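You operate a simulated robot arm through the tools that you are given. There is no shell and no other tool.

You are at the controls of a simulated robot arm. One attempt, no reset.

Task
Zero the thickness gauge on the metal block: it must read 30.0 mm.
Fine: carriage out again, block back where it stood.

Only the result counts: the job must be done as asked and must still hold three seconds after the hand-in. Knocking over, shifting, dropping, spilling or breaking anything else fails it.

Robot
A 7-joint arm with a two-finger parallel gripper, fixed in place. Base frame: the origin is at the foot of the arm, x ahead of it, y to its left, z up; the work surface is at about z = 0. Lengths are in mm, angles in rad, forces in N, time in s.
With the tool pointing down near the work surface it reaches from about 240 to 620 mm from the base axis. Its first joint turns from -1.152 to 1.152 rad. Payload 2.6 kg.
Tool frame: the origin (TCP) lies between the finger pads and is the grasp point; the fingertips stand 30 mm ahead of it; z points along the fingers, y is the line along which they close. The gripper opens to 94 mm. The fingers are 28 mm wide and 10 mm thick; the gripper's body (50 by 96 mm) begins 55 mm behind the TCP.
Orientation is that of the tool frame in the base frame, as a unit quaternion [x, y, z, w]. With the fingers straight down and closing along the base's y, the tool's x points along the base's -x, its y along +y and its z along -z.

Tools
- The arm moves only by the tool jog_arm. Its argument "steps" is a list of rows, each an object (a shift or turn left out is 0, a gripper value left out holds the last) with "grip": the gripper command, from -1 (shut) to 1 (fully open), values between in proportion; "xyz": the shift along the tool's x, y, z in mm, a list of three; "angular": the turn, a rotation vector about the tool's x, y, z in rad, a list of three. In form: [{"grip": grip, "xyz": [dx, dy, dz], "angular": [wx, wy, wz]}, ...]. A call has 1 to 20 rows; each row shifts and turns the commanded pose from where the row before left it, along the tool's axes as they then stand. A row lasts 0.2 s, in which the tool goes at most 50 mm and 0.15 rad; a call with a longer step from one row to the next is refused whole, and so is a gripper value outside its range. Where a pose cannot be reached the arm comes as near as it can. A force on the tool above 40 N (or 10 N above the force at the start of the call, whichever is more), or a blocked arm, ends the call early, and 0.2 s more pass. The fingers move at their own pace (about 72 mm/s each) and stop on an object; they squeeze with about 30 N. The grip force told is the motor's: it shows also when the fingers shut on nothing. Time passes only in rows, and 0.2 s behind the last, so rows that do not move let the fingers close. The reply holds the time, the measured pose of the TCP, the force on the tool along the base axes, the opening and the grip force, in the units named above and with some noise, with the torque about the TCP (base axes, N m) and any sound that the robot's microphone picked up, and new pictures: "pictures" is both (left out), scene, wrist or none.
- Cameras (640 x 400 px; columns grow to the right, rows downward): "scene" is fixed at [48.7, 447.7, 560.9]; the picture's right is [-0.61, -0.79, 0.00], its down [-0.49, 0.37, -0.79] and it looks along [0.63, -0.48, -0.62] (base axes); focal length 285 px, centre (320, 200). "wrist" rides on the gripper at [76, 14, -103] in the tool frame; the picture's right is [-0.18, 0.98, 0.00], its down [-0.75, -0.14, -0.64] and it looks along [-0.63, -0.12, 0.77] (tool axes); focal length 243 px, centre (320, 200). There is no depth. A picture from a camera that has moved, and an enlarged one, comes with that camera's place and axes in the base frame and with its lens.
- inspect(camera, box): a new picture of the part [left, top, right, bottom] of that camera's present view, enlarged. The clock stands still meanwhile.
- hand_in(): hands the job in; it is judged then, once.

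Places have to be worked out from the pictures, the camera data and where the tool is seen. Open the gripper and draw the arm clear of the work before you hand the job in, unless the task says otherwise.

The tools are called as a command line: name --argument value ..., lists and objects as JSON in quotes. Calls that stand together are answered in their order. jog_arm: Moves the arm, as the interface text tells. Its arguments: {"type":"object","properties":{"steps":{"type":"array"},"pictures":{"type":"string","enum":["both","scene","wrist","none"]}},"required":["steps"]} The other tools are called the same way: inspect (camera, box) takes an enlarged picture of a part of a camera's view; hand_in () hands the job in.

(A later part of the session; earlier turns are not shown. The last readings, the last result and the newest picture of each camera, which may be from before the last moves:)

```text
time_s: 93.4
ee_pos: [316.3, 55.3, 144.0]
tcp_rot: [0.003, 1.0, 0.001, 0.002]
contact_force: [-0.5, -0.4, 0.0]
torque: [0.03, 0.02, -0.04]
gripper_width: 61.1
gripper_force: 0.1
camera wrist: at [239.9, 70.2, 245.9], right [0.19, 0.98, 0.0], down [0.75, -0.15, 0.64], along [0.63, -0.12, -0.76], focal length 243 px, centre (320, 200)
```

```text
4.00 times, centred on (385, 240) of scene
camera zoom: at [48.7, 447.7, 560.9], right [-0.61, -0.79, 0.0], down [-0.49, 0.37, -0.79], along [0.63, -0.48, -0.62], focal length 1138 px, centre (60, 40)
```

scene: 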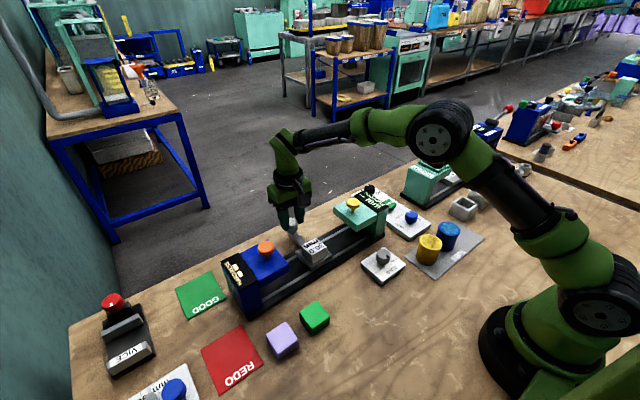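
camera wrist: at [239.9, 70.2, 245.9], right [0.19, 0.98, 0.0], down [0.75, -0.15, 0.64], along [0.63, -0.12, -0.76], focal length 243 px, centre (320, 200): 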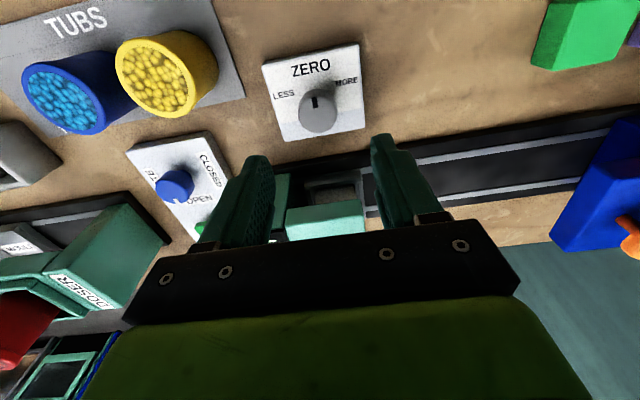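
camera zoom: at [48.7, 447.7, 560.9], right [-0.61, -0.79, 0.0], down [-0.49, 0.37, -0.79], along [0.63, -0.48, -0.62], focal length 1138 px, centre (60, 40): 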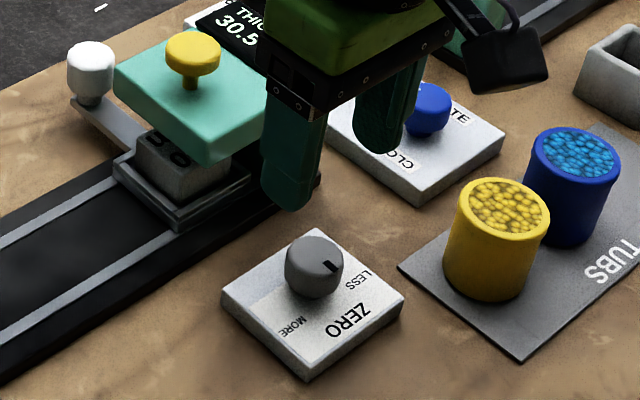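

The dial centre is at about (314.5, 54.5) with its pointer exactly at mid (toward ZERO). I'll shift slightly, lower to TCP z≈54 around the knob and check before closing.

jog_arm --steps '[{"grip": 0.3, "xyz": [1.5, -1, 15]}, {"xyz": [0, 0, 25]}, {"xyz": [0, 0, 25]}, {"xyz": [0, 0, 16]}, {"xyz": [0, 0, 8]}, {"xyz": [0, 0, 0]}, {"xyz": [0, 0, 0]}]' --pictures "wrist"

inspect --camera "wrist" --box '[230, 80, 410, 220]'

inspect --camera "scene" --box '[335, 190, 435, 290]'

```text
time_s: 95.0
ee_pos: [314.4, 54.9, 55.9]
tcp_rot: [0.002, 1.0, 0.002, 0.002]
contact_force: [-0.7, -0.3, -0.7]
torque: [-0.02, -0.01, 0.01]
gripper_width: 61.3
gripper_force: 0.0
camera wrist: at [238.6, 69.0, 157.5], right [0.19, 0.98, 0.0], down [0.75, -0.15, 0.65], along [0.63, -0.12, -0.76], focal length 243 px, centre (320, 200)
```

wrist: 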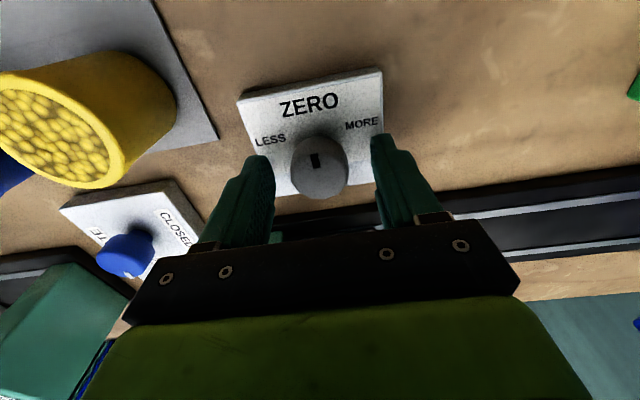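

```text
2.86 times, centred on (320, 150) of wrist
camera zoom: at [238.6, 69.0, 157.5], right [0.19, 0.98, 0.0], down [0.75, -0.15, 0.65], along [0.63, -0.12, -0.76], focal length 693 px, centre (320, 343)
```

zoom: 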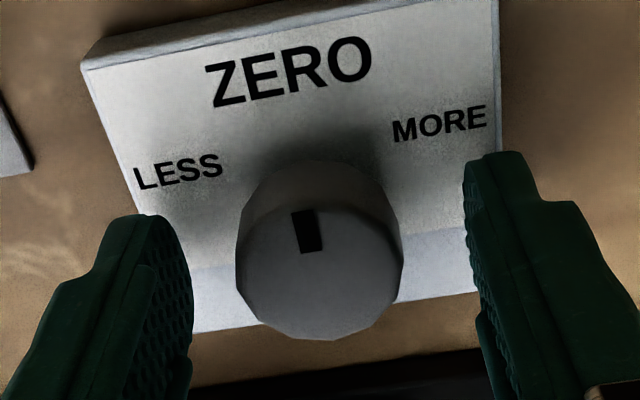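

```text
4.00 times, centred on (385, 240) of scene
camera zoom: at [48.7, 447.7, 560.9], right [-0.61, -0.79, 0.0], down [-0.49, 0.37, -0.79], along [0.63, -0.48, -0.62], focal length 1138 px, centre (60, 40)
```

zoom: 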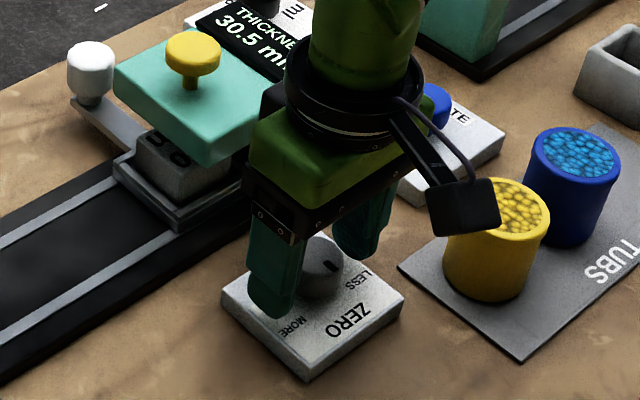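

The display is visible too ("30.5"). The knob is about 1 mm off centre, so I'll correct, lower 2 mm more, and close on it.

jog_arm --steps '[{"grip": 0.3, "xyz": [1.2, -1.2, 2]}, {"grip": -1}, {"grip": -1}, {"grip": -1}, {"grip": -1}]' --pictures "wrist"

inspect --camera "scene" --box '[335, 180, 435, 280]'

inspect --camera "wrist" --box '[230, 80, 410, 220]'

```text
time_s: 96.2
ee_pos: [314.4, 55.3, 52.8]
tcp_rot: [0.002, 1.0, 0.002, 0.003]
contact_force: [0.8, 14.3, -5.3]
torque: [0.05, -0.37, 0.04]
gripper_width: 33.7
gripper_force: 44.8
camera wrist: at [237.4, 68.4, 155.5], right [0.19, 0.98, 0.0], down [0.75, -0.15, 0.64], along [0.63, -0.12, -0.76], focal length 243 px, centre (320, 200)
```

wrist: 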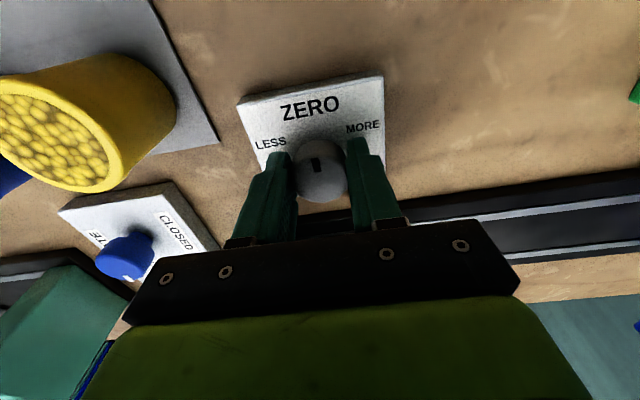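

```text
4.00 times, centred on (385, 230) of scene
camera zoom: at [48.7, 447.7, 560.9], right [-0.61, -0.79, 0.0], down [-0.49, 0.37, -0.79], along [0.63, -0.48, -0.62], focal length 1138 px, centre (60, 80)
```

zoom: 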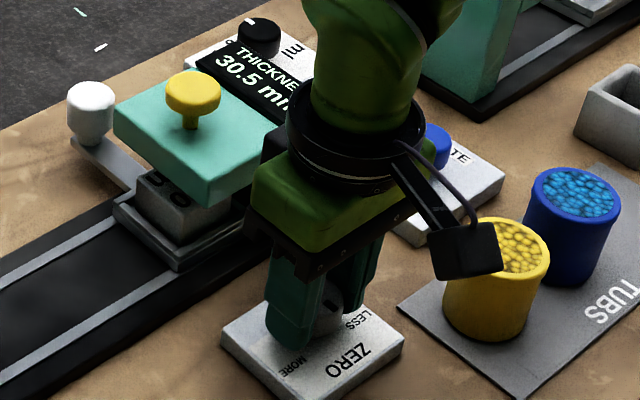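

```text
2.86 times, centred on (320, 150) of wrist
camera zoom: at [237.4, 68.4, 155.5], right [0.19, 0.98, 0.0], down [0.75, -0.15, 0.64], along [0.63, -0.12, -0.76], focal length 693 px, centre (320, 343)
```

zoom: 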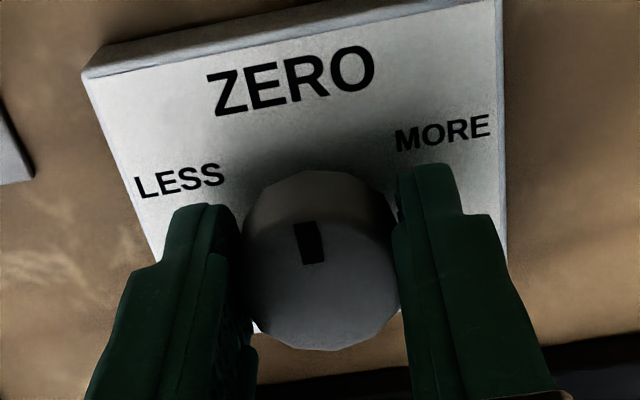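

The knob is gripped; a +14 N side load says I over-corrected in y, so I'll move back +1.7 mm, then turn a little toward LESS (0.1 rad counter-clockwise from above) and look at the display.

jog_arm --steps '[{"grip": -1, "xyz": [0, 1, -0.3]}, {"xyz": [0, 0.7, 0]}, {"angular": [0, 0, -0.05]}, {"angular": [0, 0, -0.05]}, {"xyz": [0, 0, 0]}]' --pictures "none"

inspect --camera "scene" --box '[360, 180, 400, 210]'

inspect --camera "wrist" --box '[230, 80, 410, 220]'

```text
time_s: 97.4
ee_pos: [314.0, 55.4, 52.6]
tcp_rot: [-0.048, 0.999, 0.0, 0.001]
contact_force: [-3.7, -3.2, -7.4]
torque: [0.06, -0.73, -0.05]
gripper_width: 33.8
gripper_force: 45.7
```

```text
13.33 times, centred on (380, 195) of scene
camera zoom: at [48.7, 447.6, 560.9], right [-0.61, -0.79, 0.0], down [-0.49, 0.37, -0.79], along [0.63, -0.48, -0.62], focal length 3795 px, centre (-480, 267)
```

zoom: 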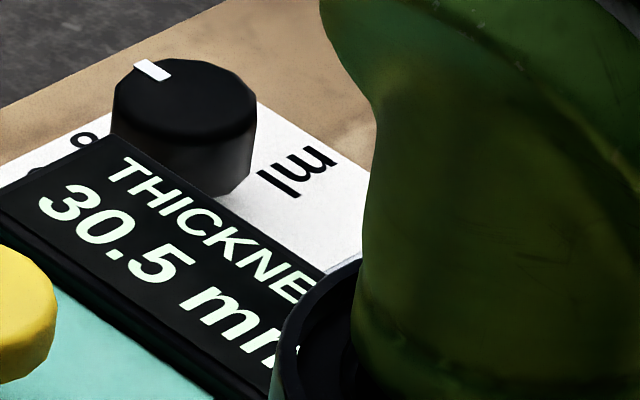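

```text
2.86 times, centred on (320, 150) of wrist
camera zoom: at [236.6, 61.2, 155.6], right [0.09, 1.0, 0.0], down [0.76, -0.07, 0.64], along [0.64, -0.06, -0.77], focal length 693 px, centre (320, 343)
```

zoom: 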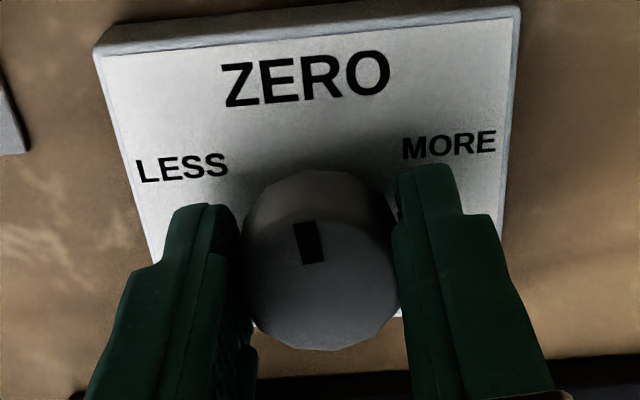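

The knob turned with the gripper (0.1 rad toward LESS) but the display still says 30.5. I'll turn another 0.15 rad to see if the display is live.

jog_arm --steps '[{"grip": -1, "angular": [0, 0, -0.05]}, {"angular": [0, 0, -0.05]}, {"angular": [0, 0, -0.05]}, {"xyz": [0, 0, 0]}]' --pictures "none"

inspect --camera "scene" --box '[360, 180, 400, 210]'

inspect --camera "wrist" --box '[230, 80, 410, 220]'

```text
time_s: 98.4
ee_pos: [313.2, 55.4, 53.1]
tcp_rot: [-0.122, 0.993, -0.001, 0.0]
contact_force: [-3.9, -12.8, -5.3]
torque: [-0.35, 0.51, -0.02]
gripper_width: 33.7
gripper_force: 45.2
```

```text
13.33 times, centred on (380, 195) of scene
camera zoom: at [48.7, 447.7, 560.9], right [-0.61, -0.79, 0.0], down [-0.49, 0.37, -0.79], along [0.63, -0.48, -0.62], focal length 3795 px, centre (-480, 267)
```

zoom: 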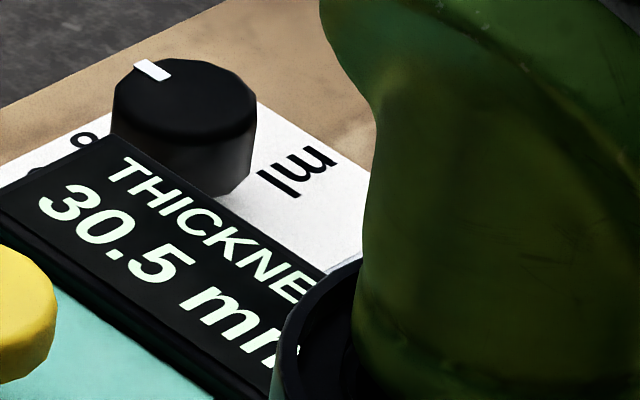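

```text
2.86 times, centred on (320, 150) of wrist
camera zoom: at [236.4, 49.4, 155.6], right [-0.06, 1.0, 0.0], down [0.76, 0.05, 0.64], along [0.64, 0.04, -0.77], focal length 693 px, centre (320, 343)
```

zoom: 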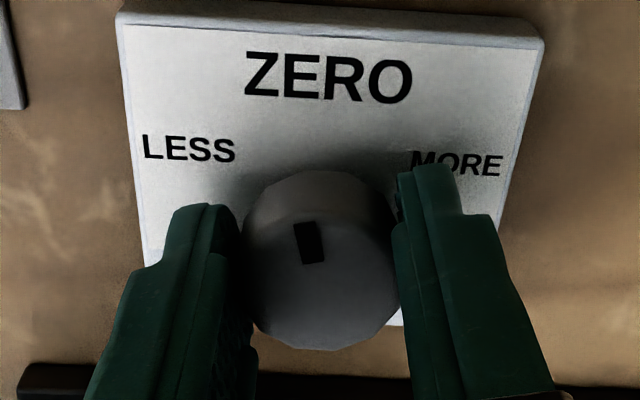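

The display isn't live, so a new press is needed. The dial is now turned about 0.25 rad; I'll relieve the side load, release, rise, rotate the tool back and close the fingers.

jog_arm --steps '[{"grip": -1, "xyz": [0, -1.2, 0]}, {"grip": 0.3}, {"grip": 0.3}, {"grip": 0.3}, {"grip": 0.3, "xyz": [0, 0, -10]}, {"xyz": [0, 0, -25]}, {"xyz": [0, 0, -30]}, {"xyz": [0, 0, -30]}, {"xyz": [0, 0, -30]}, {"xyz": [0, 0, -22]}, {"xyz": [0, 0, -5], "angular": [0, 0, 0.125]}, {"grip": -1, "angular": [0, 0, 0.125]}, {"xyz": [0, 0, 0]}]' --pictures "wrist"

inspect --camera "scene" --box '[356, 240, 412, 285]'

```text
time_s: 101.2
ee_pos: [313.3, 55.0, 205.2]
tcp_rot: [0.004, 1.0, 0.001, 0.003]
contact_force: [-0.6, 0.4, -0.4]
torque: [-0.01, 0.01, 0.02]
gripper_width: 0.0
gripper_force: 20.5
camera wrist: at [237.2, 68.7, 307.4], right [0.19, 0.98, 0.0], down [0.75, -0.15, 0.65], along [0.63, -0.12, -0.76], focal length 243 px, centre (320, 200)
```

wrist: 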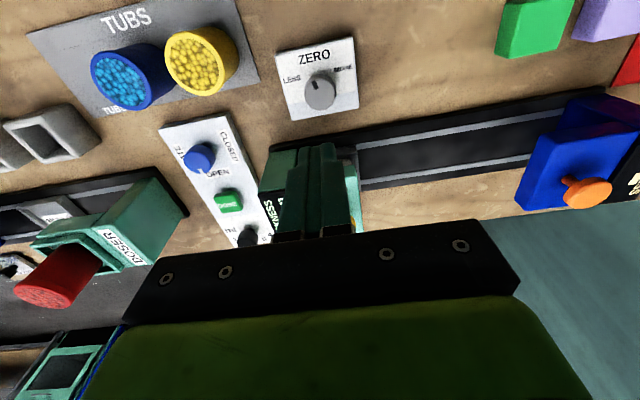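

```text
8.89 times, centred on (384, 262) of scene
camera zoom: at [48.7, 447.7, 560.9], right [-0.61, -0.79, 0.0], down [-0.49, 0.37, -0.79], along [0.63, -0.48, -0.62], focal length 2530 px, centre (-249, -356)
```

zoom: 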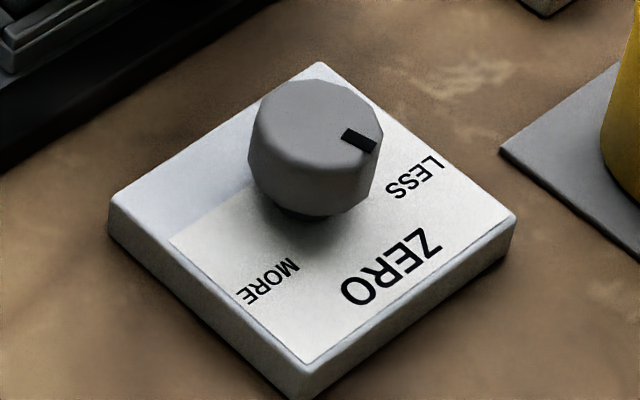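

The pointer has clearly moved toward LESS and the plate hasn't moved. I'll return to the yellow button and press again.

jog_arm --steps '[{"grip": -1, "xyz": [-15, 0, 0]}, {"xyz": [-28, 0, 0]}, {"xyz": [-30, 0, 0]}, {"xyz": [-25, 0.5, 0]}, {"xyz": [-12, 0, 0]}, {"xyz": [-3, 0, 0]}, {"xyz": [0, 0, 12]}, {"xyz": [0, 0, 14]}, {"xyz": [0, 0, 10]}, {"xyz": [0, 0, 4]}, {"xyz": [0, 0, 2]}, {"xyz": [0, 0, 2]}, {"xyz": [0, 0, 2]}, {"xyz": [0, 0, 1.5]}, {"xyz": [0, 0, 0]}]' --pictures "none"

inspect --camera "wrist" --box '[160, 60, 360, 220]'

```text
time_s: 104.4
ee_pos: [427.3, 53.9, 158.1]
tcp_rot: [0.003, 1.0, 0.001, 0.002]
contact_force: [0.8, -0.3, 0.5]
torque: [0.01, 0.02, 0.01]
gripper_width: 0.2
gripper_force: 30.5
```

```text
2.50 times, centred on (260, 140) of wrist
camera zoom: at [350.7, 68.2, 260.4], right [0.19, 0.98, 0.0], down [0.75, -0.15, 0.65], along [0.63, -0.12, -0.76], focal length 606 px, centre (470, 350)
```

zoom: 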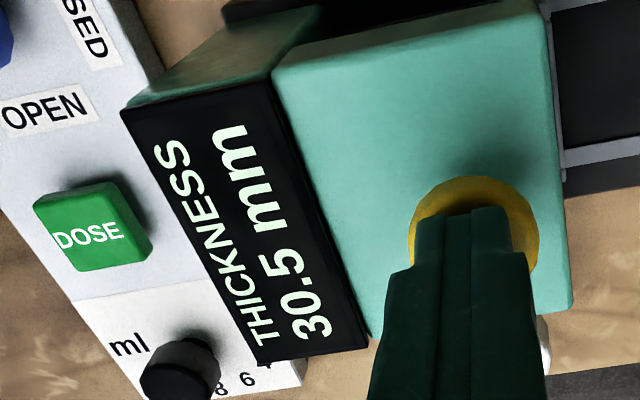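

Positioned on the button. Pressing down the remaining few millimetres.

jog_arm --steps '[{"grip": -1, "xyz": [0, 0.8, 1.5]}, {"xyz": [0, 0, 1.5]}, {"xyz": [0, 0, 1.5]}, {"xyz": [0, 0, 0.8]}, {"xyz": [0, 0, 0]}]' --pictures "none"

inspect --camera "wrist" --box '[160, 60, 360, 220]'

```text
time_s: 105.6
ee_pos: [426.6, 53.6, 152.3]
tcp_rot: [0.002, 1.0, 0.0, 0.003]
contact_force: [0.9, -1.6, 2.1]
torque: [-0.03, 0.02, 0.03]
gripper_width: 0.1
gripper_force: 30.1
```

```text
2.50 times, centred on (260, 140) of wrist
camera zoom: at [350.6, 68.9, 255.2], right [0.19, 0.98, 0.0], down [0.75, -0.15, 0.65], along [0.63, -0.12, -0.76], focal length 606 px, centre (470, 350)
```

zoom: 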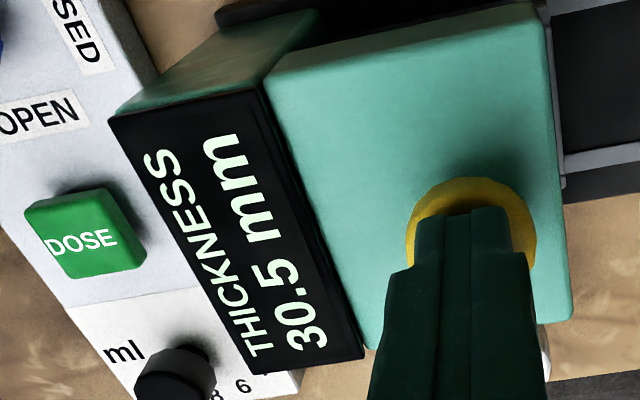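

Still 30.5 at only 2 N; perhaps not fully pressed. I'll press a little further.

jog_arm --steps '[{"grip": -1, "xyz": [0, 0, 0.8]}, {"xyz": [0, 0, 0.7]}, {"xyz": [0, 0, 0]}, {"xyz": [0, 0, 0]}]' --pictures "none"

inspect --camera "wrist" --box '[160, 60, 360, 220]'

```text
time_s: 106.6
ee_pos: [428.1, 55.5, 152.8]
tcp_rot: [0.003, 1.0, 0.001, 0.002]
contact_force: [-7.3, -3.0, 20.0]
torque: [-0.08, 0.49, 0.04]
gripper_width: 0.0
gripper_force: 30.1
```

```text
2.50 times, centred on (260, 140) of wrist
camera zoom: at [350.5, 69.0, 254.7], right [0.19, 0.98, 0.0], down [0.75, -0.15, 0.65], along [0.63, -0.12, -0.76], focal length 606 px, centre (470, 350)
```

zoom: 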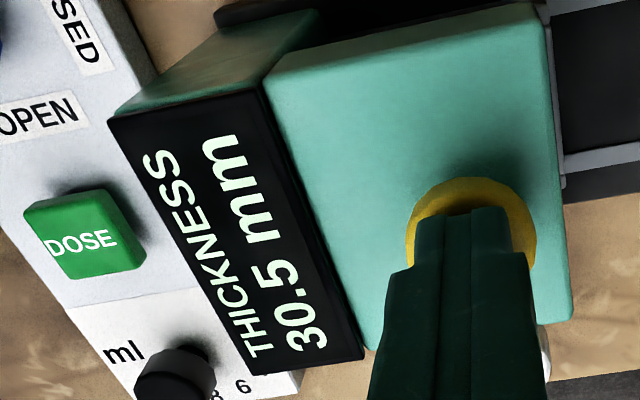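

Still 30.5 at a full 20 N press. I'll release and check the dial: perhaps the turn was too small to show at 0.1 mm resolution, or it didn't hold.

jog_arm --steps '[{"grip": -1, "xyz": [0, 0, -3]}, {"xyz": [0, 0, -8]}, {"xyz": [0, 0, -20]}, {"xyz": [0, 0, -22]}, {"grip": 0.3, "xyz": [15, 0, 0]}, {"xyz": [28, 0, 0]}, {"xyz": [30, 0, 10]}, {"xyz": [26, -0.5, 20]}, {"xyz": [12, 0, 20]}, {"xyz": [3, 0, 10]}, {"xyz": [0, 0, 0]}]' --pictures "none"

inspect --camera "scene" --box '[356, 240, 412, 285]'

inspect --camera "wrist" --box '[240, 60, 400, 180]'

inspect --camera "scene" --box '[325, 180, 405, 240]'

```text
time_s: 109.0
ee_pos: [312.4, 55.0, 144.9]
tcp_rot: [0.003, 1.0, 0.001, 0.002]
contact_force: [-0.6, -0.6, 0.1]
torque: [0.0, -0.01, 0.03]
gripper_width: 61.3
gripper_force: 0.1
```

```text
8.89 times, centred on (384, 262) of scene
camera zoom: at [48.7, 447.7, 560.9], right [-0.61, -0.79, 0.0], down [-0.49, 0.37, -0.79], along [0.63, -0.48, -0.62], focal length 2530 px, centre (-249, -356)
```

zoom: 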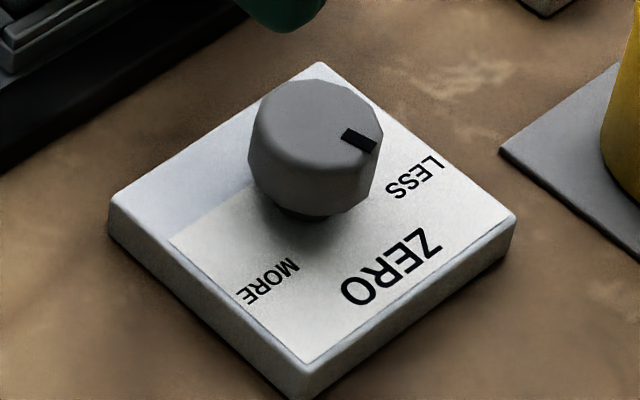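

```text
3.33 times, centred on (320, 120) of wrist
camera zoom: at [235.7, 68.7, 246.5], right [0.19, 0.98, 0.0], down [0.75, -0.15, 0.64], along [0.63, -0.12, -0.76], focal length 809 px, centre (320, 467)
```

zoom: 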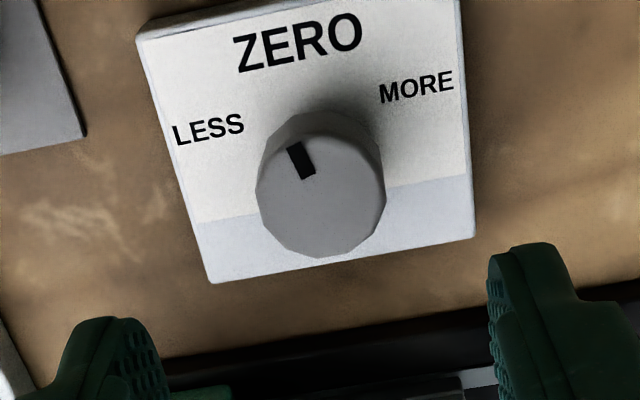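

```text
6.67 times, centred on (365, 210) of scene
camera zoom: at [48.7, 447.7, 560.9], right [-0.61, -0.79, 0.0], down [-0.49, 0.37, -0.79], along [0.63, -0.48, -0.62], focal length 1897 px, centre (20, 133)
```

zoom: 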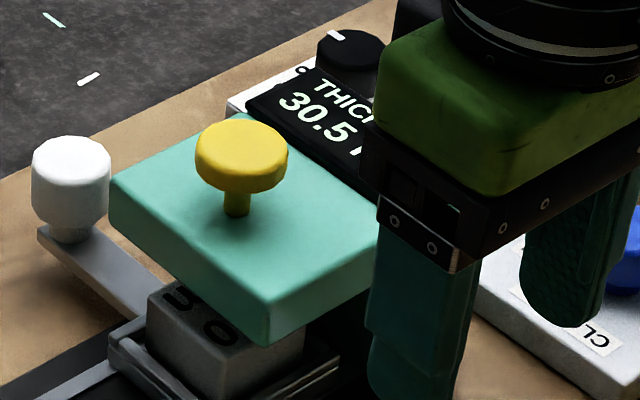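

The dial did keep its 0.25 rad turn, so the sensitivity may be low. I'll pre-rotate the tool the other way, regrip the dial and turn it a further 0.6 rad toward LESS.

jog_arm --steps '[{"grip": 0.3, "xyz": [-1.2, 0.4, 0]}, {"angular": [0, 0, 0.13]}, {"angular": [0, 0, 0.13]}, {"angular": [0, 0, 0.1]}, {"xyz": [0, 0, 15]}, {"xyz": [0, 0, 25]}, {"xyz": [0, 0, 25]}, {"xyz": [0, 0, 16]}, {"xyz": [0, 0, 9]}, {"xyz": [0, 0, 1]}, {"xyz": [0, 0, 0]}]' --pictures "wrist"

inspect --camera "wrist" --box '[230, 80, 410, 220]'

```text
time_s: 111.4
ee_pos: [314.8, 55.2, 53.7]
tcp_rot: [0.182, 0.983, 0.002, 0.002]
contact_force: [0.8, -0.2, -0.5]
torque: [0.03, -0.02, -0.01]
gripper_width: 61.0
gripper_force: 0.0
camera wrist: at [248.7, 95.4, 155.4], right [0.52, 0.85, 0.0], down [0.65, -0.4, 0.64], along [0.55, -0.33, -0.76], focal length 243 px, centre (320, 200)
```

wrist: 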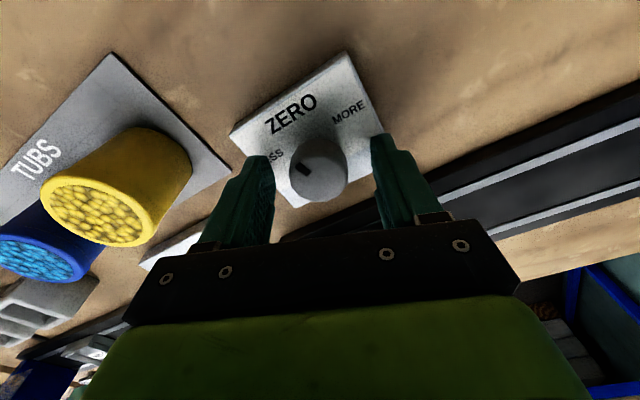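

```text
2.86 times, centred on (320, 150) of wrist
camera zoom: at [248.7, 95.4, 155.4], right [0.52, 0.85, 0.0], down [0.65, -0.4, 0.64], along [0.55, -0.33, -0.76], focal length 693 px, centre (320, 343)
```

zoom: 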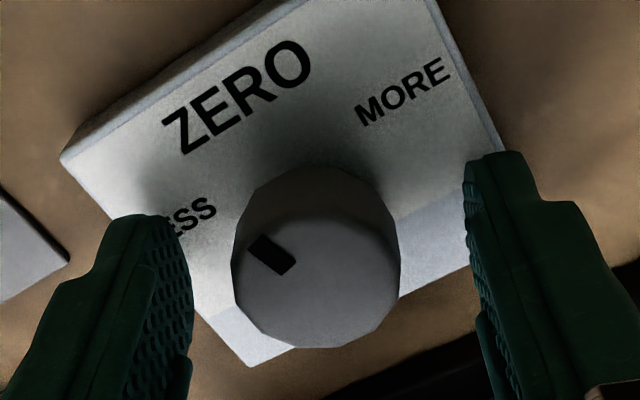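

Centred well enough. I'll close on the dial and turn it 0.6 rad toward LESS in small increments.

jog_arm --steps '[{"grip": -1}, {"grip": -1}, {"grip": -1}, {"grip": -1, "angular": [0, 0, -0.06]}, {"angular": [0, 0, -0.06]}, {"angular": [0, 0, -0.06]}, {"angular": [0, 0, -0.06]}, {"angular": [0, 0, -0.06]}, {"angular": [0, 0, -0.06]}, {"angular": [0, 0, -0.06]}, {"angular": [0, 0, -0.06]}, {"angular": [0, 0, -0.06]}, {"angular": [0, 0, -0.06]}, {"xyz": [0, 0, 0]}]' --pictures "wrist"

inspect --camera "wrist" --box '[230, 80, 410, 220]'

inspect --camera "scene" --box '[355, 180, 415, 225]'

```text
time_s: 114.4
ee_pos: [314.6, 56.1, 52.6]
tcp_rot: [-0.116, 0.993, 0.0, 0.001]
contact_force: [0.1, -20.7, -10.9]
torque: [-0.2, -0.74, 0.01]
gripper_width: 33.5
gripper_force: 45.1
camera wrist: at [237.1, 50.4, 155.4], right [-0.05, 1.0, 0.0], down [0.76, 0.04, 0.65], along [0.64, 0.03, -0.76], focal length 243 px, centre (320, 200)
```

wrist: 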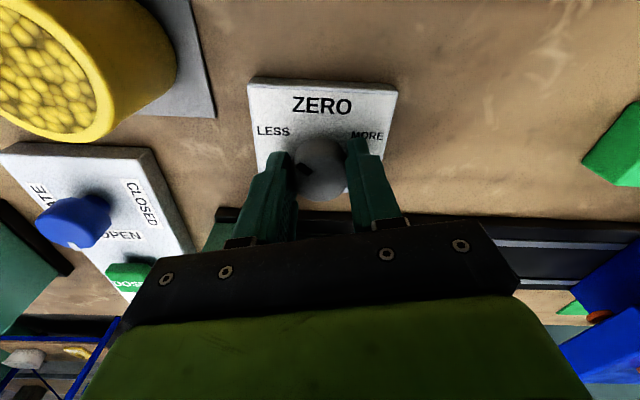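

```text
2.86 times, centred on (320, 150) of wrist
camera zoom: at [237.1, 50.4, 155.4], right [-0.05, 1.0, 0.0], down [0.76, 0.04, 0.65], along [0.64, 0.03, -0.76], focal length 693 px, centre (320, 343)
```

zoom: 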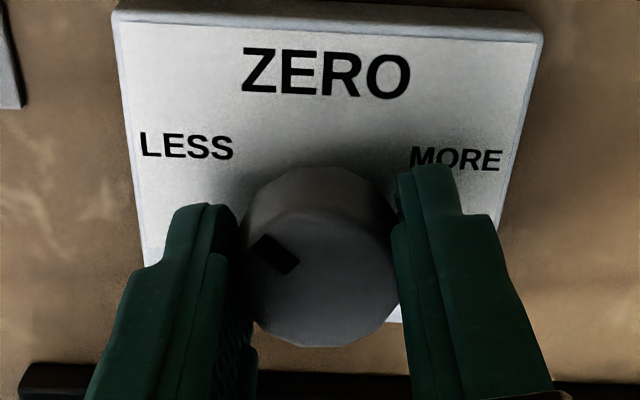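

```text
8.89 times, centred on (385, 202) of scene
camera zoom: at [48.7, 447.7, 560.9], right [-0.61, -0.79, 0.0], down [-0.49, 0.37, -0.79], along [0.63, -0.48, -0.62], focal length 2530 px, centre (-258, 178)
```

zoom: 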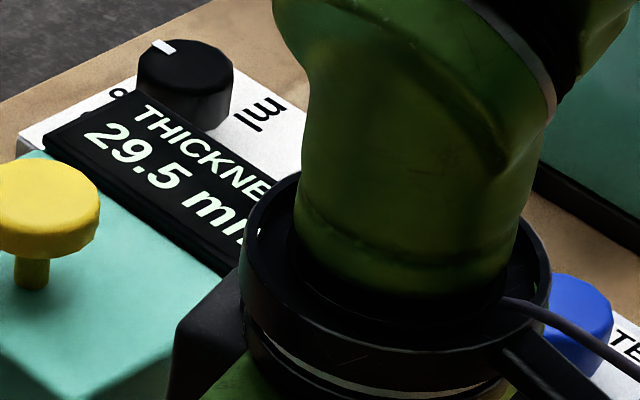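

The display is live after all and now reads 29.5 mm, so I've overshot. I'll relieve the side load and turn back 0.2 rad, then read again.

jog_arm --steps '[{"grip": -1, "xyz": [0, -1, 0.4]}, {"xyz": [0, -0.7, 0.3]}, {"angular": [0, 0, 0.05]}, {"angular": [0, 0, 0.05]}, {"angular": [0, 0, 0.05]}, {"angular": [0, 0, 0.05]}, {"xyz": [0, 0, 0]}]' --pictures "none"

inspect --camera "scene" --box '[355, 180, 415, 225]'

inspect --camera "wrist" --box '[230, 80, 410, 220]'

```text
time_s: 116.0
ee_pos: [314.1, 55.6, 53.7]
tcp_rot: [-0.015, 1.0, 0.002, 0.002]
contact_force: [-19.2, 2.7, 34.3]
torque: [-0.22, 0.3, -0.03]
gripper_width: 33.3
gripper_force: 45.0
```

```text
8.89 times, centred on (385, 202) of scene
camera zoom: at [48.6, 447.6, 561.0], right [-0.61, -0.79, 0.0], down [-0.49, 0.37, -0.79], along [0.63, -0.48, -0.62], focal length 2530 px, centre (-258, 178)
```

zoom: 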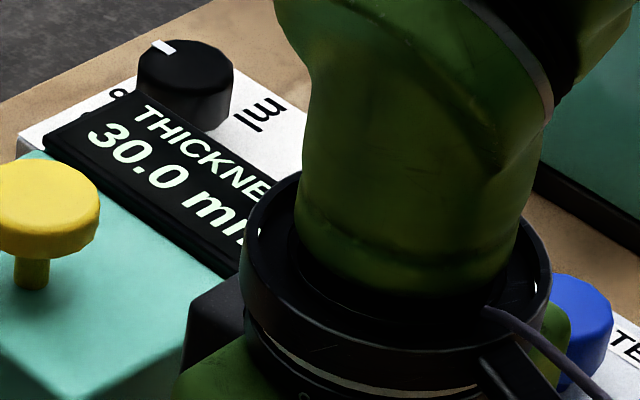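

```text
2.86 times, centred on (320, 150) of wrist
camera zoom: at [238.0, 65.6, 155.4], right [0.15, 0.99, 0.0], down [0.76, -0.12, 0.64], along [0.64, -0.09, -0.76], focal length 693 px, centre (320, 343)
```

zoom: 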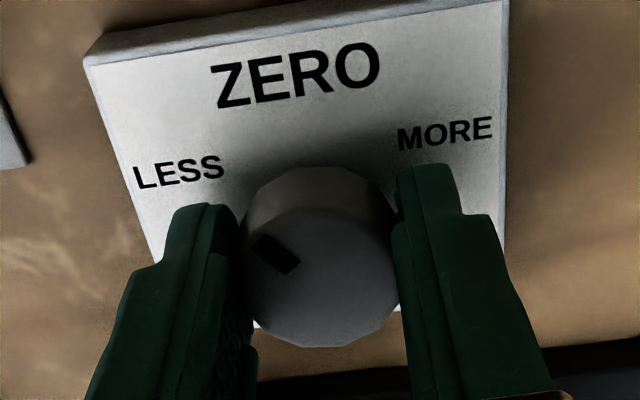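

It reads 30.0 mm now. The dial seems to work in 0.5 mm steps of about 30°, so I'll ease off the vertical load and turn back 0.1 rad more to sit near the middle of this step.

jog_arm --steps '[{"grip": -1, "xyz": [0, 0, -0.4]}, {"xyz": [0, 0, -0.3]}, {"angular": [0, 0, 0.05]}, {"angular": [0, 0, 0.05]}, {"xyz": [0, 0, 0]}]' --pictures "none"

inspect --camera "scene" --box '[355, 180, 415, 225]'

inspect --camera "wrist" --box '[230, 80, 410, 220]'

```text
time_s: 117.2
ee_pos: [315.4, 55.3, 53.3]
tcp_rot: [0.033, 0.999, 0.001, 0.002]
contact_force: [-13.4, 16.7, 9.1]
torque: [-0.01, 0.1, 0.02]
gripper_width: 33.5
gripper_force: 44.9
```

```text
8.89 times, centred on (385, 202) of scene
camera zoom: at [48.7, 447.7, 561.0], right [-0.61, -0.79, 0.0], down [-0.49, 0.37, -0.79], along [0.63, -0.48, -0.62], focal length 2530 px, centre (-258, 178)
```

zoom: 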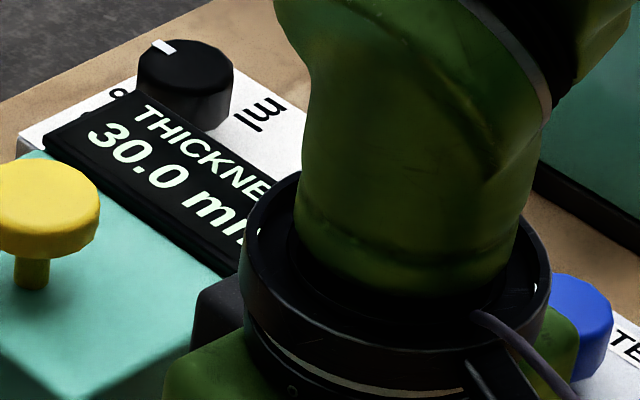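

```text
2.86 times, centred on (320, 150) of wrist
camera zoom: at [239.6, 73.0, 155.4], right [0.25, 0.97, 0.0], down [0.74, -0.19, 0.64], along [0.62, -0.16, -0.77], focal length 693 px, centre (320, 343)
```

zoom: 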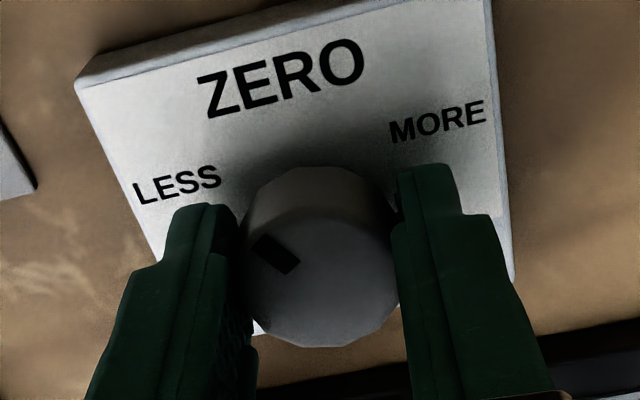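

Still 30.0 mm. I'll relieve the side load, open the fingers and rise straight up, then verify dial and display.

jog_arm --steps '[{"grip": -1, "xyz": [0.8, 1, -0.2]}, {"xyz": [0.6, 0.8, 0]}, {"grip": 0.3}, {"grip": 0.3}, {"grip": 0.3}, {"grip": 0.3, "xyz": [0, 0, -10]}, {"xyz": [0, 0, -25]}, {"xyz": [0, 0, -30]}, {"xyz": [0, 0, -30]}, {"xyz": [0, 0, -30]}, {"xyz": [0, 0, -25]}, {"angular": [0, 0, -0.06]}, {"xyz": [0, 0, 0]}]' --pictures "wrist"

inspect --camera "scene" --box '[325, 180, 405, 240]'

inspect --camera "scene" --box '[356, 240, 412, 285]'

```text
time_s: 120.0
ee_pos: [312.3, 55.5, 204.9]
tcp_rot: [0.001, 1.0, 0.001, 0.002]
contact_force: [-0.2, 0.0, -1.1]
torque: [0.02, -0.02, -0.03]
gripper_width: 61.1
gripper_force: 0.1
camera wrist: at [236.5, 69.1, 306.4], right [0.19, 0.98, 0.0], down [0.75, -0.15, 0.65], along [0.63, -0.12, -0.76], focal length 243 px, centre (320, 200)
```

wrist: 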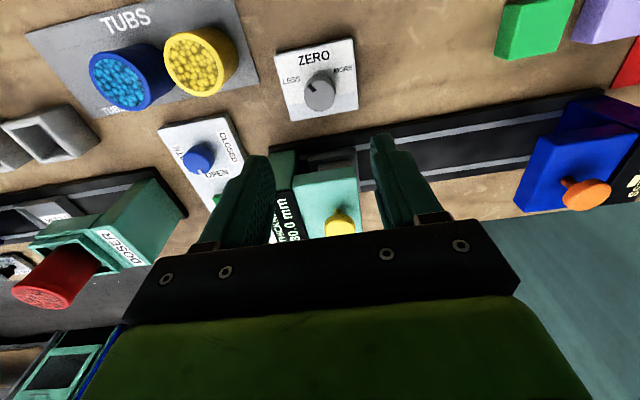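

```text
6.67 times, centred on (365, 210) of scene
camera zoom: at [48.7, 447.7, 560.9], right [-0.61, -0.79, 0.0], down [-0.49, 0.37, -0.79], along [0.63, -0.48, -0.62], focal length 1897 px, centre (20, 133)
```

zoom: 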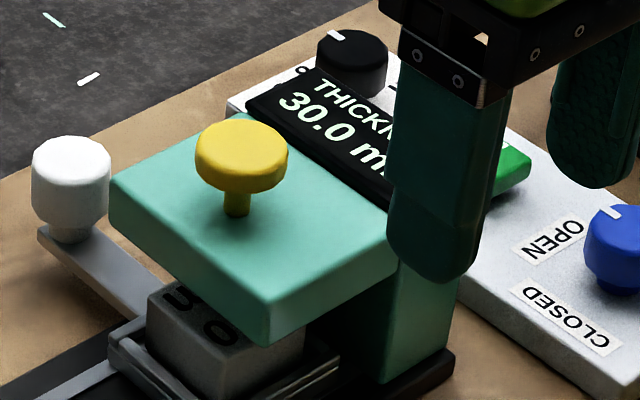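

```text
8.89 times, centred on (384, 262) of scene
camera zoom: at [48.7, 447.7, 560.9], right [-0.61, -0.79, 0.0], down [-0.49, 0.37, -0.79], along [0.63, -0.48, -0.62], focal length 2530 px, centre (-249, -356)
```

zoom: 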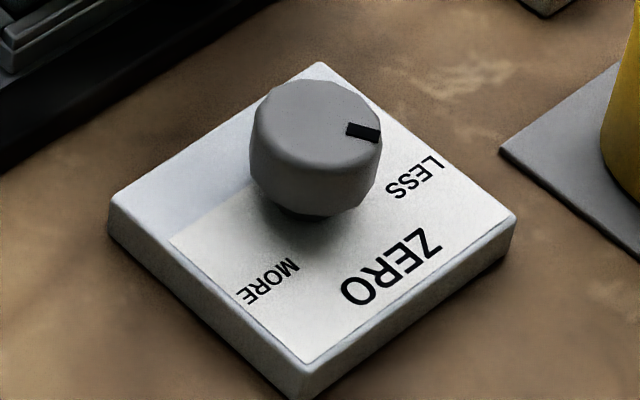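

The display holds 30.0 mm with the fingers off the dial. To be sure, I'll re-measure with one more button press.

jog_arm --steps '[{"grip": -1, "xyz": [-15, 0, 0]}, {"xyz": [-28, 0, 0]}, {"xyz": [-30, 0, 0]}, {"xyz": [-26, 0, 0]}, {"xyz": [-12, 0, 0]}, {"xyz": [-3, 0, 0]}, {"xyz": [0, 0, 12]}, {"xyz": [0, 0, 14]}, {"xyz": [0, 0, 10]}, {"xyz": [0, 0, 4]}, {"xyz": [0, 0, 2]}, {"xyz": [0, 0, 2]}, {"xyz": [0, 0, 2]}, {"xyz": [0, 0, 1.5]}, {"xyz": [0, 0, 1.5]}, {"xyz": [0, 0, 1.5]}, {"xyz": [0, 0, 1]}, {"xyz": [0, 0, 0]}]' --pictures "none"

inspect --camera "wrist" --box '[160, 60, 360, 220]'

```text
time_s: 123.8
ee_pos: [428.0, 55.7, 153.4]
tcp_rot: [0.003, 1.0, 0.001, 0.002]
contact_force: [-0.3, -0.5, 5.4]
torque: [-0.06, 0.1, 0.01]
gripper_width: 0.2
gripper_force: 30.3
```

```text
2.50 times, centred on (260, 140) of wrist
camera zoom: at [351.1, 69.3, 254.9], right [0.19, 0.98, 0.0], down [0.75, -0.15, 0.65], along [0.63, -0.12, -0.76], focal length 606 px, centre (470, 350)
```

zoom: 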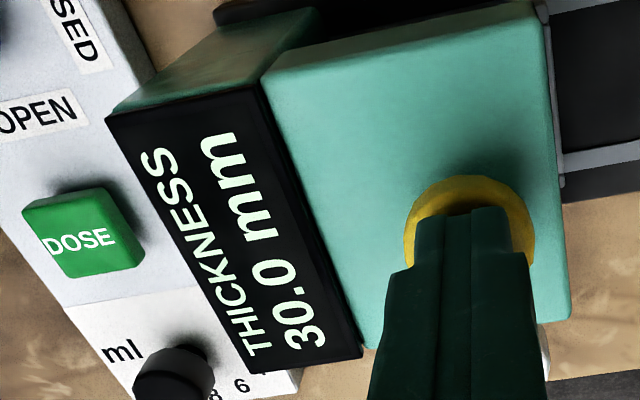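

It confirms 30.0 mm with the plunger on the block. I'll release the button, rise and go to the carriage handle with open fingers.

jog_arm --steps '[{"grip": -1, "xyz": [0, 0, 0.6]}, {"xyz": [0, 0, 0]}, {"xyz": [0, 0, -3]}, {"xyz": [0, 0, -8]}, {"xyz": [0, 0, -20]}, {"xyz": [0, 0, -21]}, {"grip": 0.3, "xyz": [-10, 0, 0]}, {"xyz": [-20, 0, 0]}, {"xyz": [-25, 0, 0]}, {"xyz": [-22, 0, 0]}, {"xyz": [-14, -1, 0]}, {"xyz": [-4, 0, 10]}, {"xyz": [0, 0, 25]}, {"xyz": [0, 0, 30]}, {"xyz": [0, 0, 28]}, {"xyz": [0, 0, 18]}, {"xyz": [0, 0, 4]}, {"xyz": [0, 0, 0]}]' --pictures "wrist"

inspect --camera "scene" --box '[310, 180, 400, 255]'

```text
time_s: 127.6
ee_pos: [523.4, 54.3, 89.1]
tcp_rot: [0.003, 1.0, 0.001, 0.002]
contact_force: [-0.8, 0.5, -0.2]
torque: [0.0, 0.0, -0.01]
gripper_width: 61.1
gripper_force: 0.0
camera wrist: at [446.1, 67.9, 191.4], right [0.19, 0.98, 0.0], down [0.75, -0.15, 0.65], along [0.63, -0.12, -0.76], focal length 243 px, centre (320, 200)
```

wrist: 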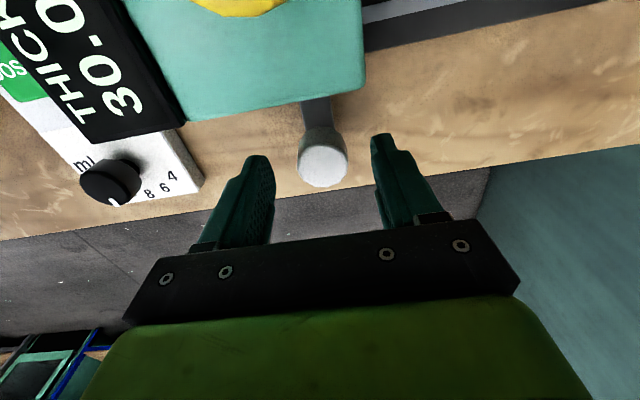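

```text
5.33 times, centred on (355, 218) of scene
camera zoom: at [48.7, 447.7, 560.9], right [-0.61, -0.79, 0.0], down [-0.49, 0.37, -0.79], along [0.63, -0.48, -0.62], focal length 1518 px, centre (133, 107)
```

zoom: 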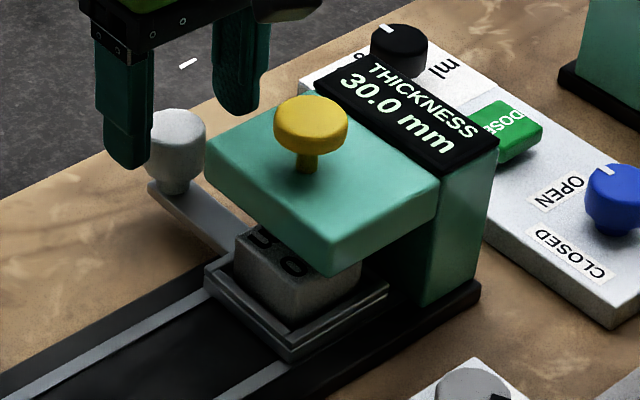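

Display 30.0 mm holds. I'll lower, grip the handle, and slide the carriage out by about 121.5 mm to where it stood.

jog_arm --steps '[{"grip": 0.3, "xyz": [0, 0, 5]}, {"xyz": [0, 0, 3]}, {"grip": -1}, {"grip": -1}, {"grip": -1}, {"grip": -1, "xyz": [0, 3, 0]}, {"xyz": [0, 6, 0]}, {"xyz": [0, 9, 0]}, {"xyz": [0, 10, 0]}, {"xyz": [0, 10, 0]}, {"xyz": [0, 10, 0]}, {"xyz": [0, 10, 0]}, {"xyz": [0, 10, 0]}, {"xyz": [0, 10, 0]}, {"xyz": [0, 10, 0]}, {"xyz": [0, 10, 0]}, {"xyz": [0, 9, 0]}, {"xyz": [0, 8, 0]}, {"xyz": [0, 5, 0]}, {"xyz": [0, 1.5, 0]}]' --pictures "wrist"

inspect --camera "scene" --box '[270, 210, 350, 275]'

inspect --camera "scene" --box '[325, 180, 405, 240]'

```text
time_s: 131.8
ee_pos: [523.0, 174.7, 83.1]
tcp_rot: [0.003, 1.0, 0.001, 0.001]
contact_force: [-12.7, -0.6, 3.3]
torque: [-0.16, -0.16, 0.07]
gripper_width: 33.4
gripper_force: 45.2
camera wrist: at [446.6, 189.2, 183.6], right [0.19, 0.98, 0.0], down [0.75, -0.15, 0.64], along [0.63, -0.12, -0.76], focal length 243 px, centre (320, 200)
```

wrist: 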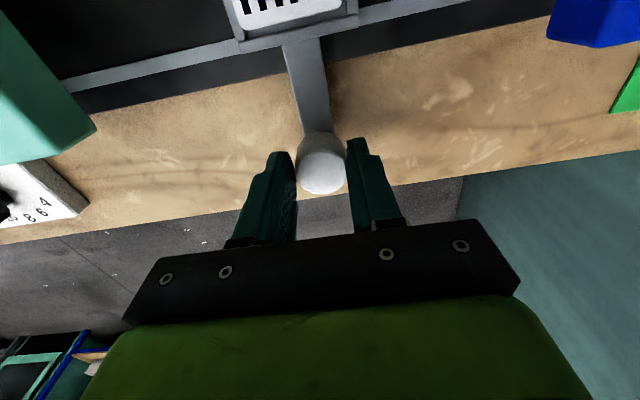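

```text
6.15 times, centred on (310, 242) of scene
camera zoom: at [48.7, 447.6, 561.0], right [-0.61, -0.79, 0.0], down [-0.49, 0.37, -0.79], along [0.63, -0.48, -0.62], focal length 1751 px, centre (382, -62)
```

zoom: 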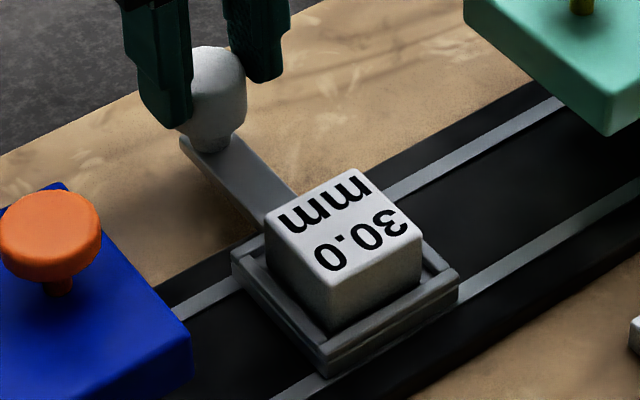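

```text
6.67 times, centred on (365, 210) of scene
camera zoom: at [48.7, 447.6, 561.0], right [-0.61, -0.79, 0.0], down [-0.49, 0.37, -0.79], along [0.63, -0.48, -0.62], focal length 1897 px, centre (20, 133)
```

zoom: 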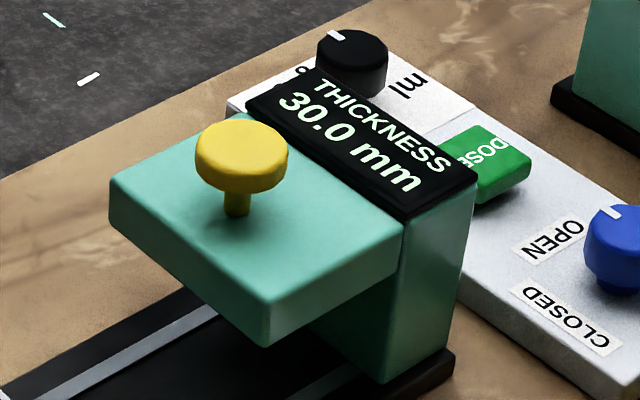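

The carriage sits where it originally stood (tray corners match the first picture within a pixel or two) and the display keeps 30.0. I'll release the handle, rise, and go over the block.

jog_arm --steps '[{"grip": -1}, {"grip": 0.3}, {"grip": 0.3}, {"grip": 0.3}, {"grip": 0.3, "xyz": [0, 0, -10]}, {"xyz": [0, 0, -25]}, {"xyz": [0, 0, -25]}, {"xyz": [0, 0, -20]}, {"xyz": [10, 0, 0]}, {"xyz": [25, 0, 0]}, {"xyz": [30, 0, 0]}, {"xyz": [20, 0, 0]}, {"xyz": [9, 0, 0]}, {"xyz": [0, 0, 0]}]' --pictures "wrist"

inspect --camera "wrist" --box '[250, 70, 390, 170]'

inspect --camera "scene" --box '[270, 210, 350, 275]'

```text
time_s: 134.8
ee_pos: [428.6, 177.1, 161.4]
tcp_rot: [0.002, 1.0, 0.001, 0.002]
contact_force: [0.3, -0.4, -0.1]
torque: [0.02, -0.01, -0.02]
gripper_width: 61.3
gripper_force: 0.0
camera wrist: at [352.2, 189.9, 263.2], right [0.19, 0.98, 0.0], down [0.75, -0.15, 0.64], along [0.63, -0.12, -0.76], focal length 243 px, centre (320, 200)
```

wrist: 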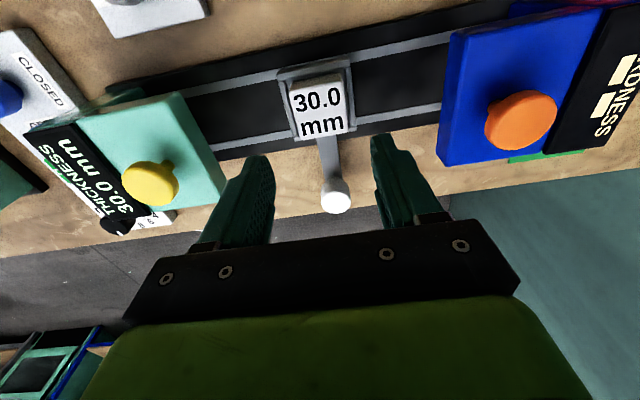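

```text
4.00 times, centred on (320, 120) of wrist
camera zoom: at [352.2, 189.9, 263.2], right [0.19, 0.98, 0.0], down [0.75, -0.15, 0.64], along [0.63, -0.12, -0.76], focal length 970 px, centre (320, 520)
```

zoom: 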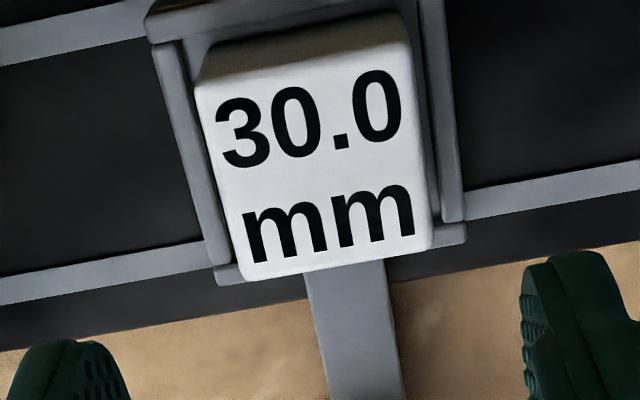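

```text
6.15 times, centred on (310, 242) of scene
camera zoom: at [48.7, 447.7, 560.9], right [-0.61, -0.79, 0.0], down [-0.49, 0.37, -0.79], along [0.63, -0.48, -0.62], focal length 1751 px, centre (382, -62)
```

zoom: 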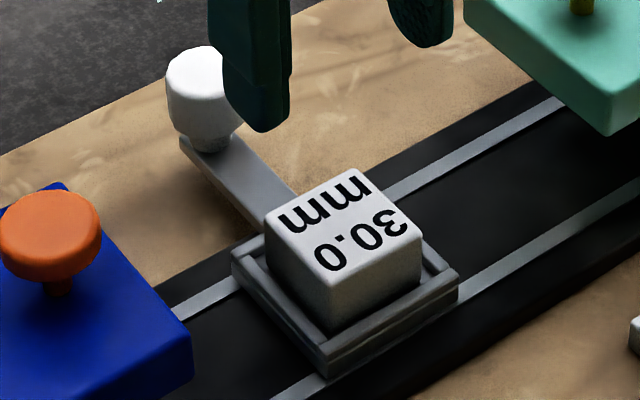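

The block is at about (426.9, 176.4) in the tray and level. I'll descend around it with fingertips just above the rims (TCP z≈66), then grip.

jog_arm --steps '[{"grip": 0.3, "xyz": [1, 0.4, 15]}, {"xyz": [0, 0, 25]}, {"xyz": [0, 0, 25]}, {"xyz": [0, 0, 18]}, {"xyz": [0, 0, 8]}, {"xyz": [0, 0, 3.5]}, {"xyz": [0, 0, 0]}, {"grip": -1}, {"grip": -1}, {"grip": -1}, {"grip": -1}]' --pictures "wrist"

inspect --camera "scene" --box '[280, 210, 350, 270]'

```text
time_s: 137.2
ee_pos: [428.1, 175.6, 66.0]
tcp_rot: [0.003, 1.0, 0.001, 0.001]
contact_force: [0.4, -0.7, -0.7]
torque: [-0.03, -0.03, 0.01]
gripper_width: 45.4
gripper_force: 29.9
camera wrist: at [352.2, 190.0, 168.6], right [0.19, 0.98, 0.0], down [0.75, -0.15, 0.64], along [0.63, -0.12, -0.76], focal length 243 px, centre (320, 200)
```

wrist: 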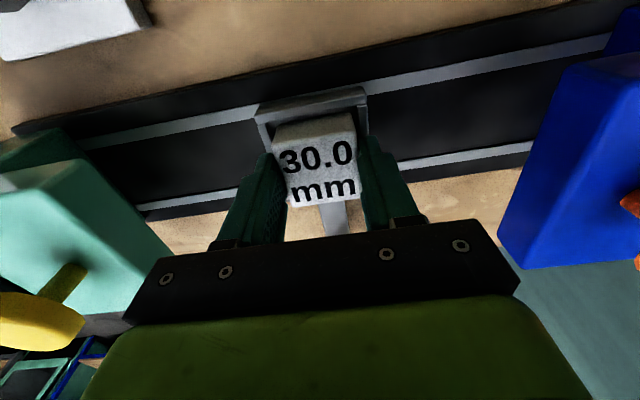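

```text
6.67 times, centred on (315, 240) of scene
camera zoom: at [48.7, 447.7, 560.9], right [-0.61, -0.79, 0.0], down [-0.49, 0.37, -0.79], along [0.63, -0.48, -0.62], focal length 1897 px, centre (353, -67)
```

zoom: 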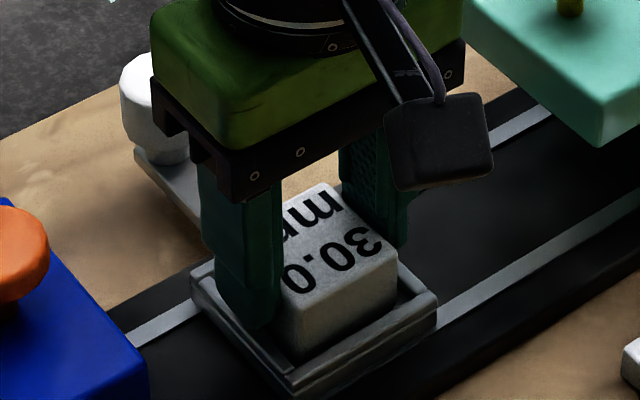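

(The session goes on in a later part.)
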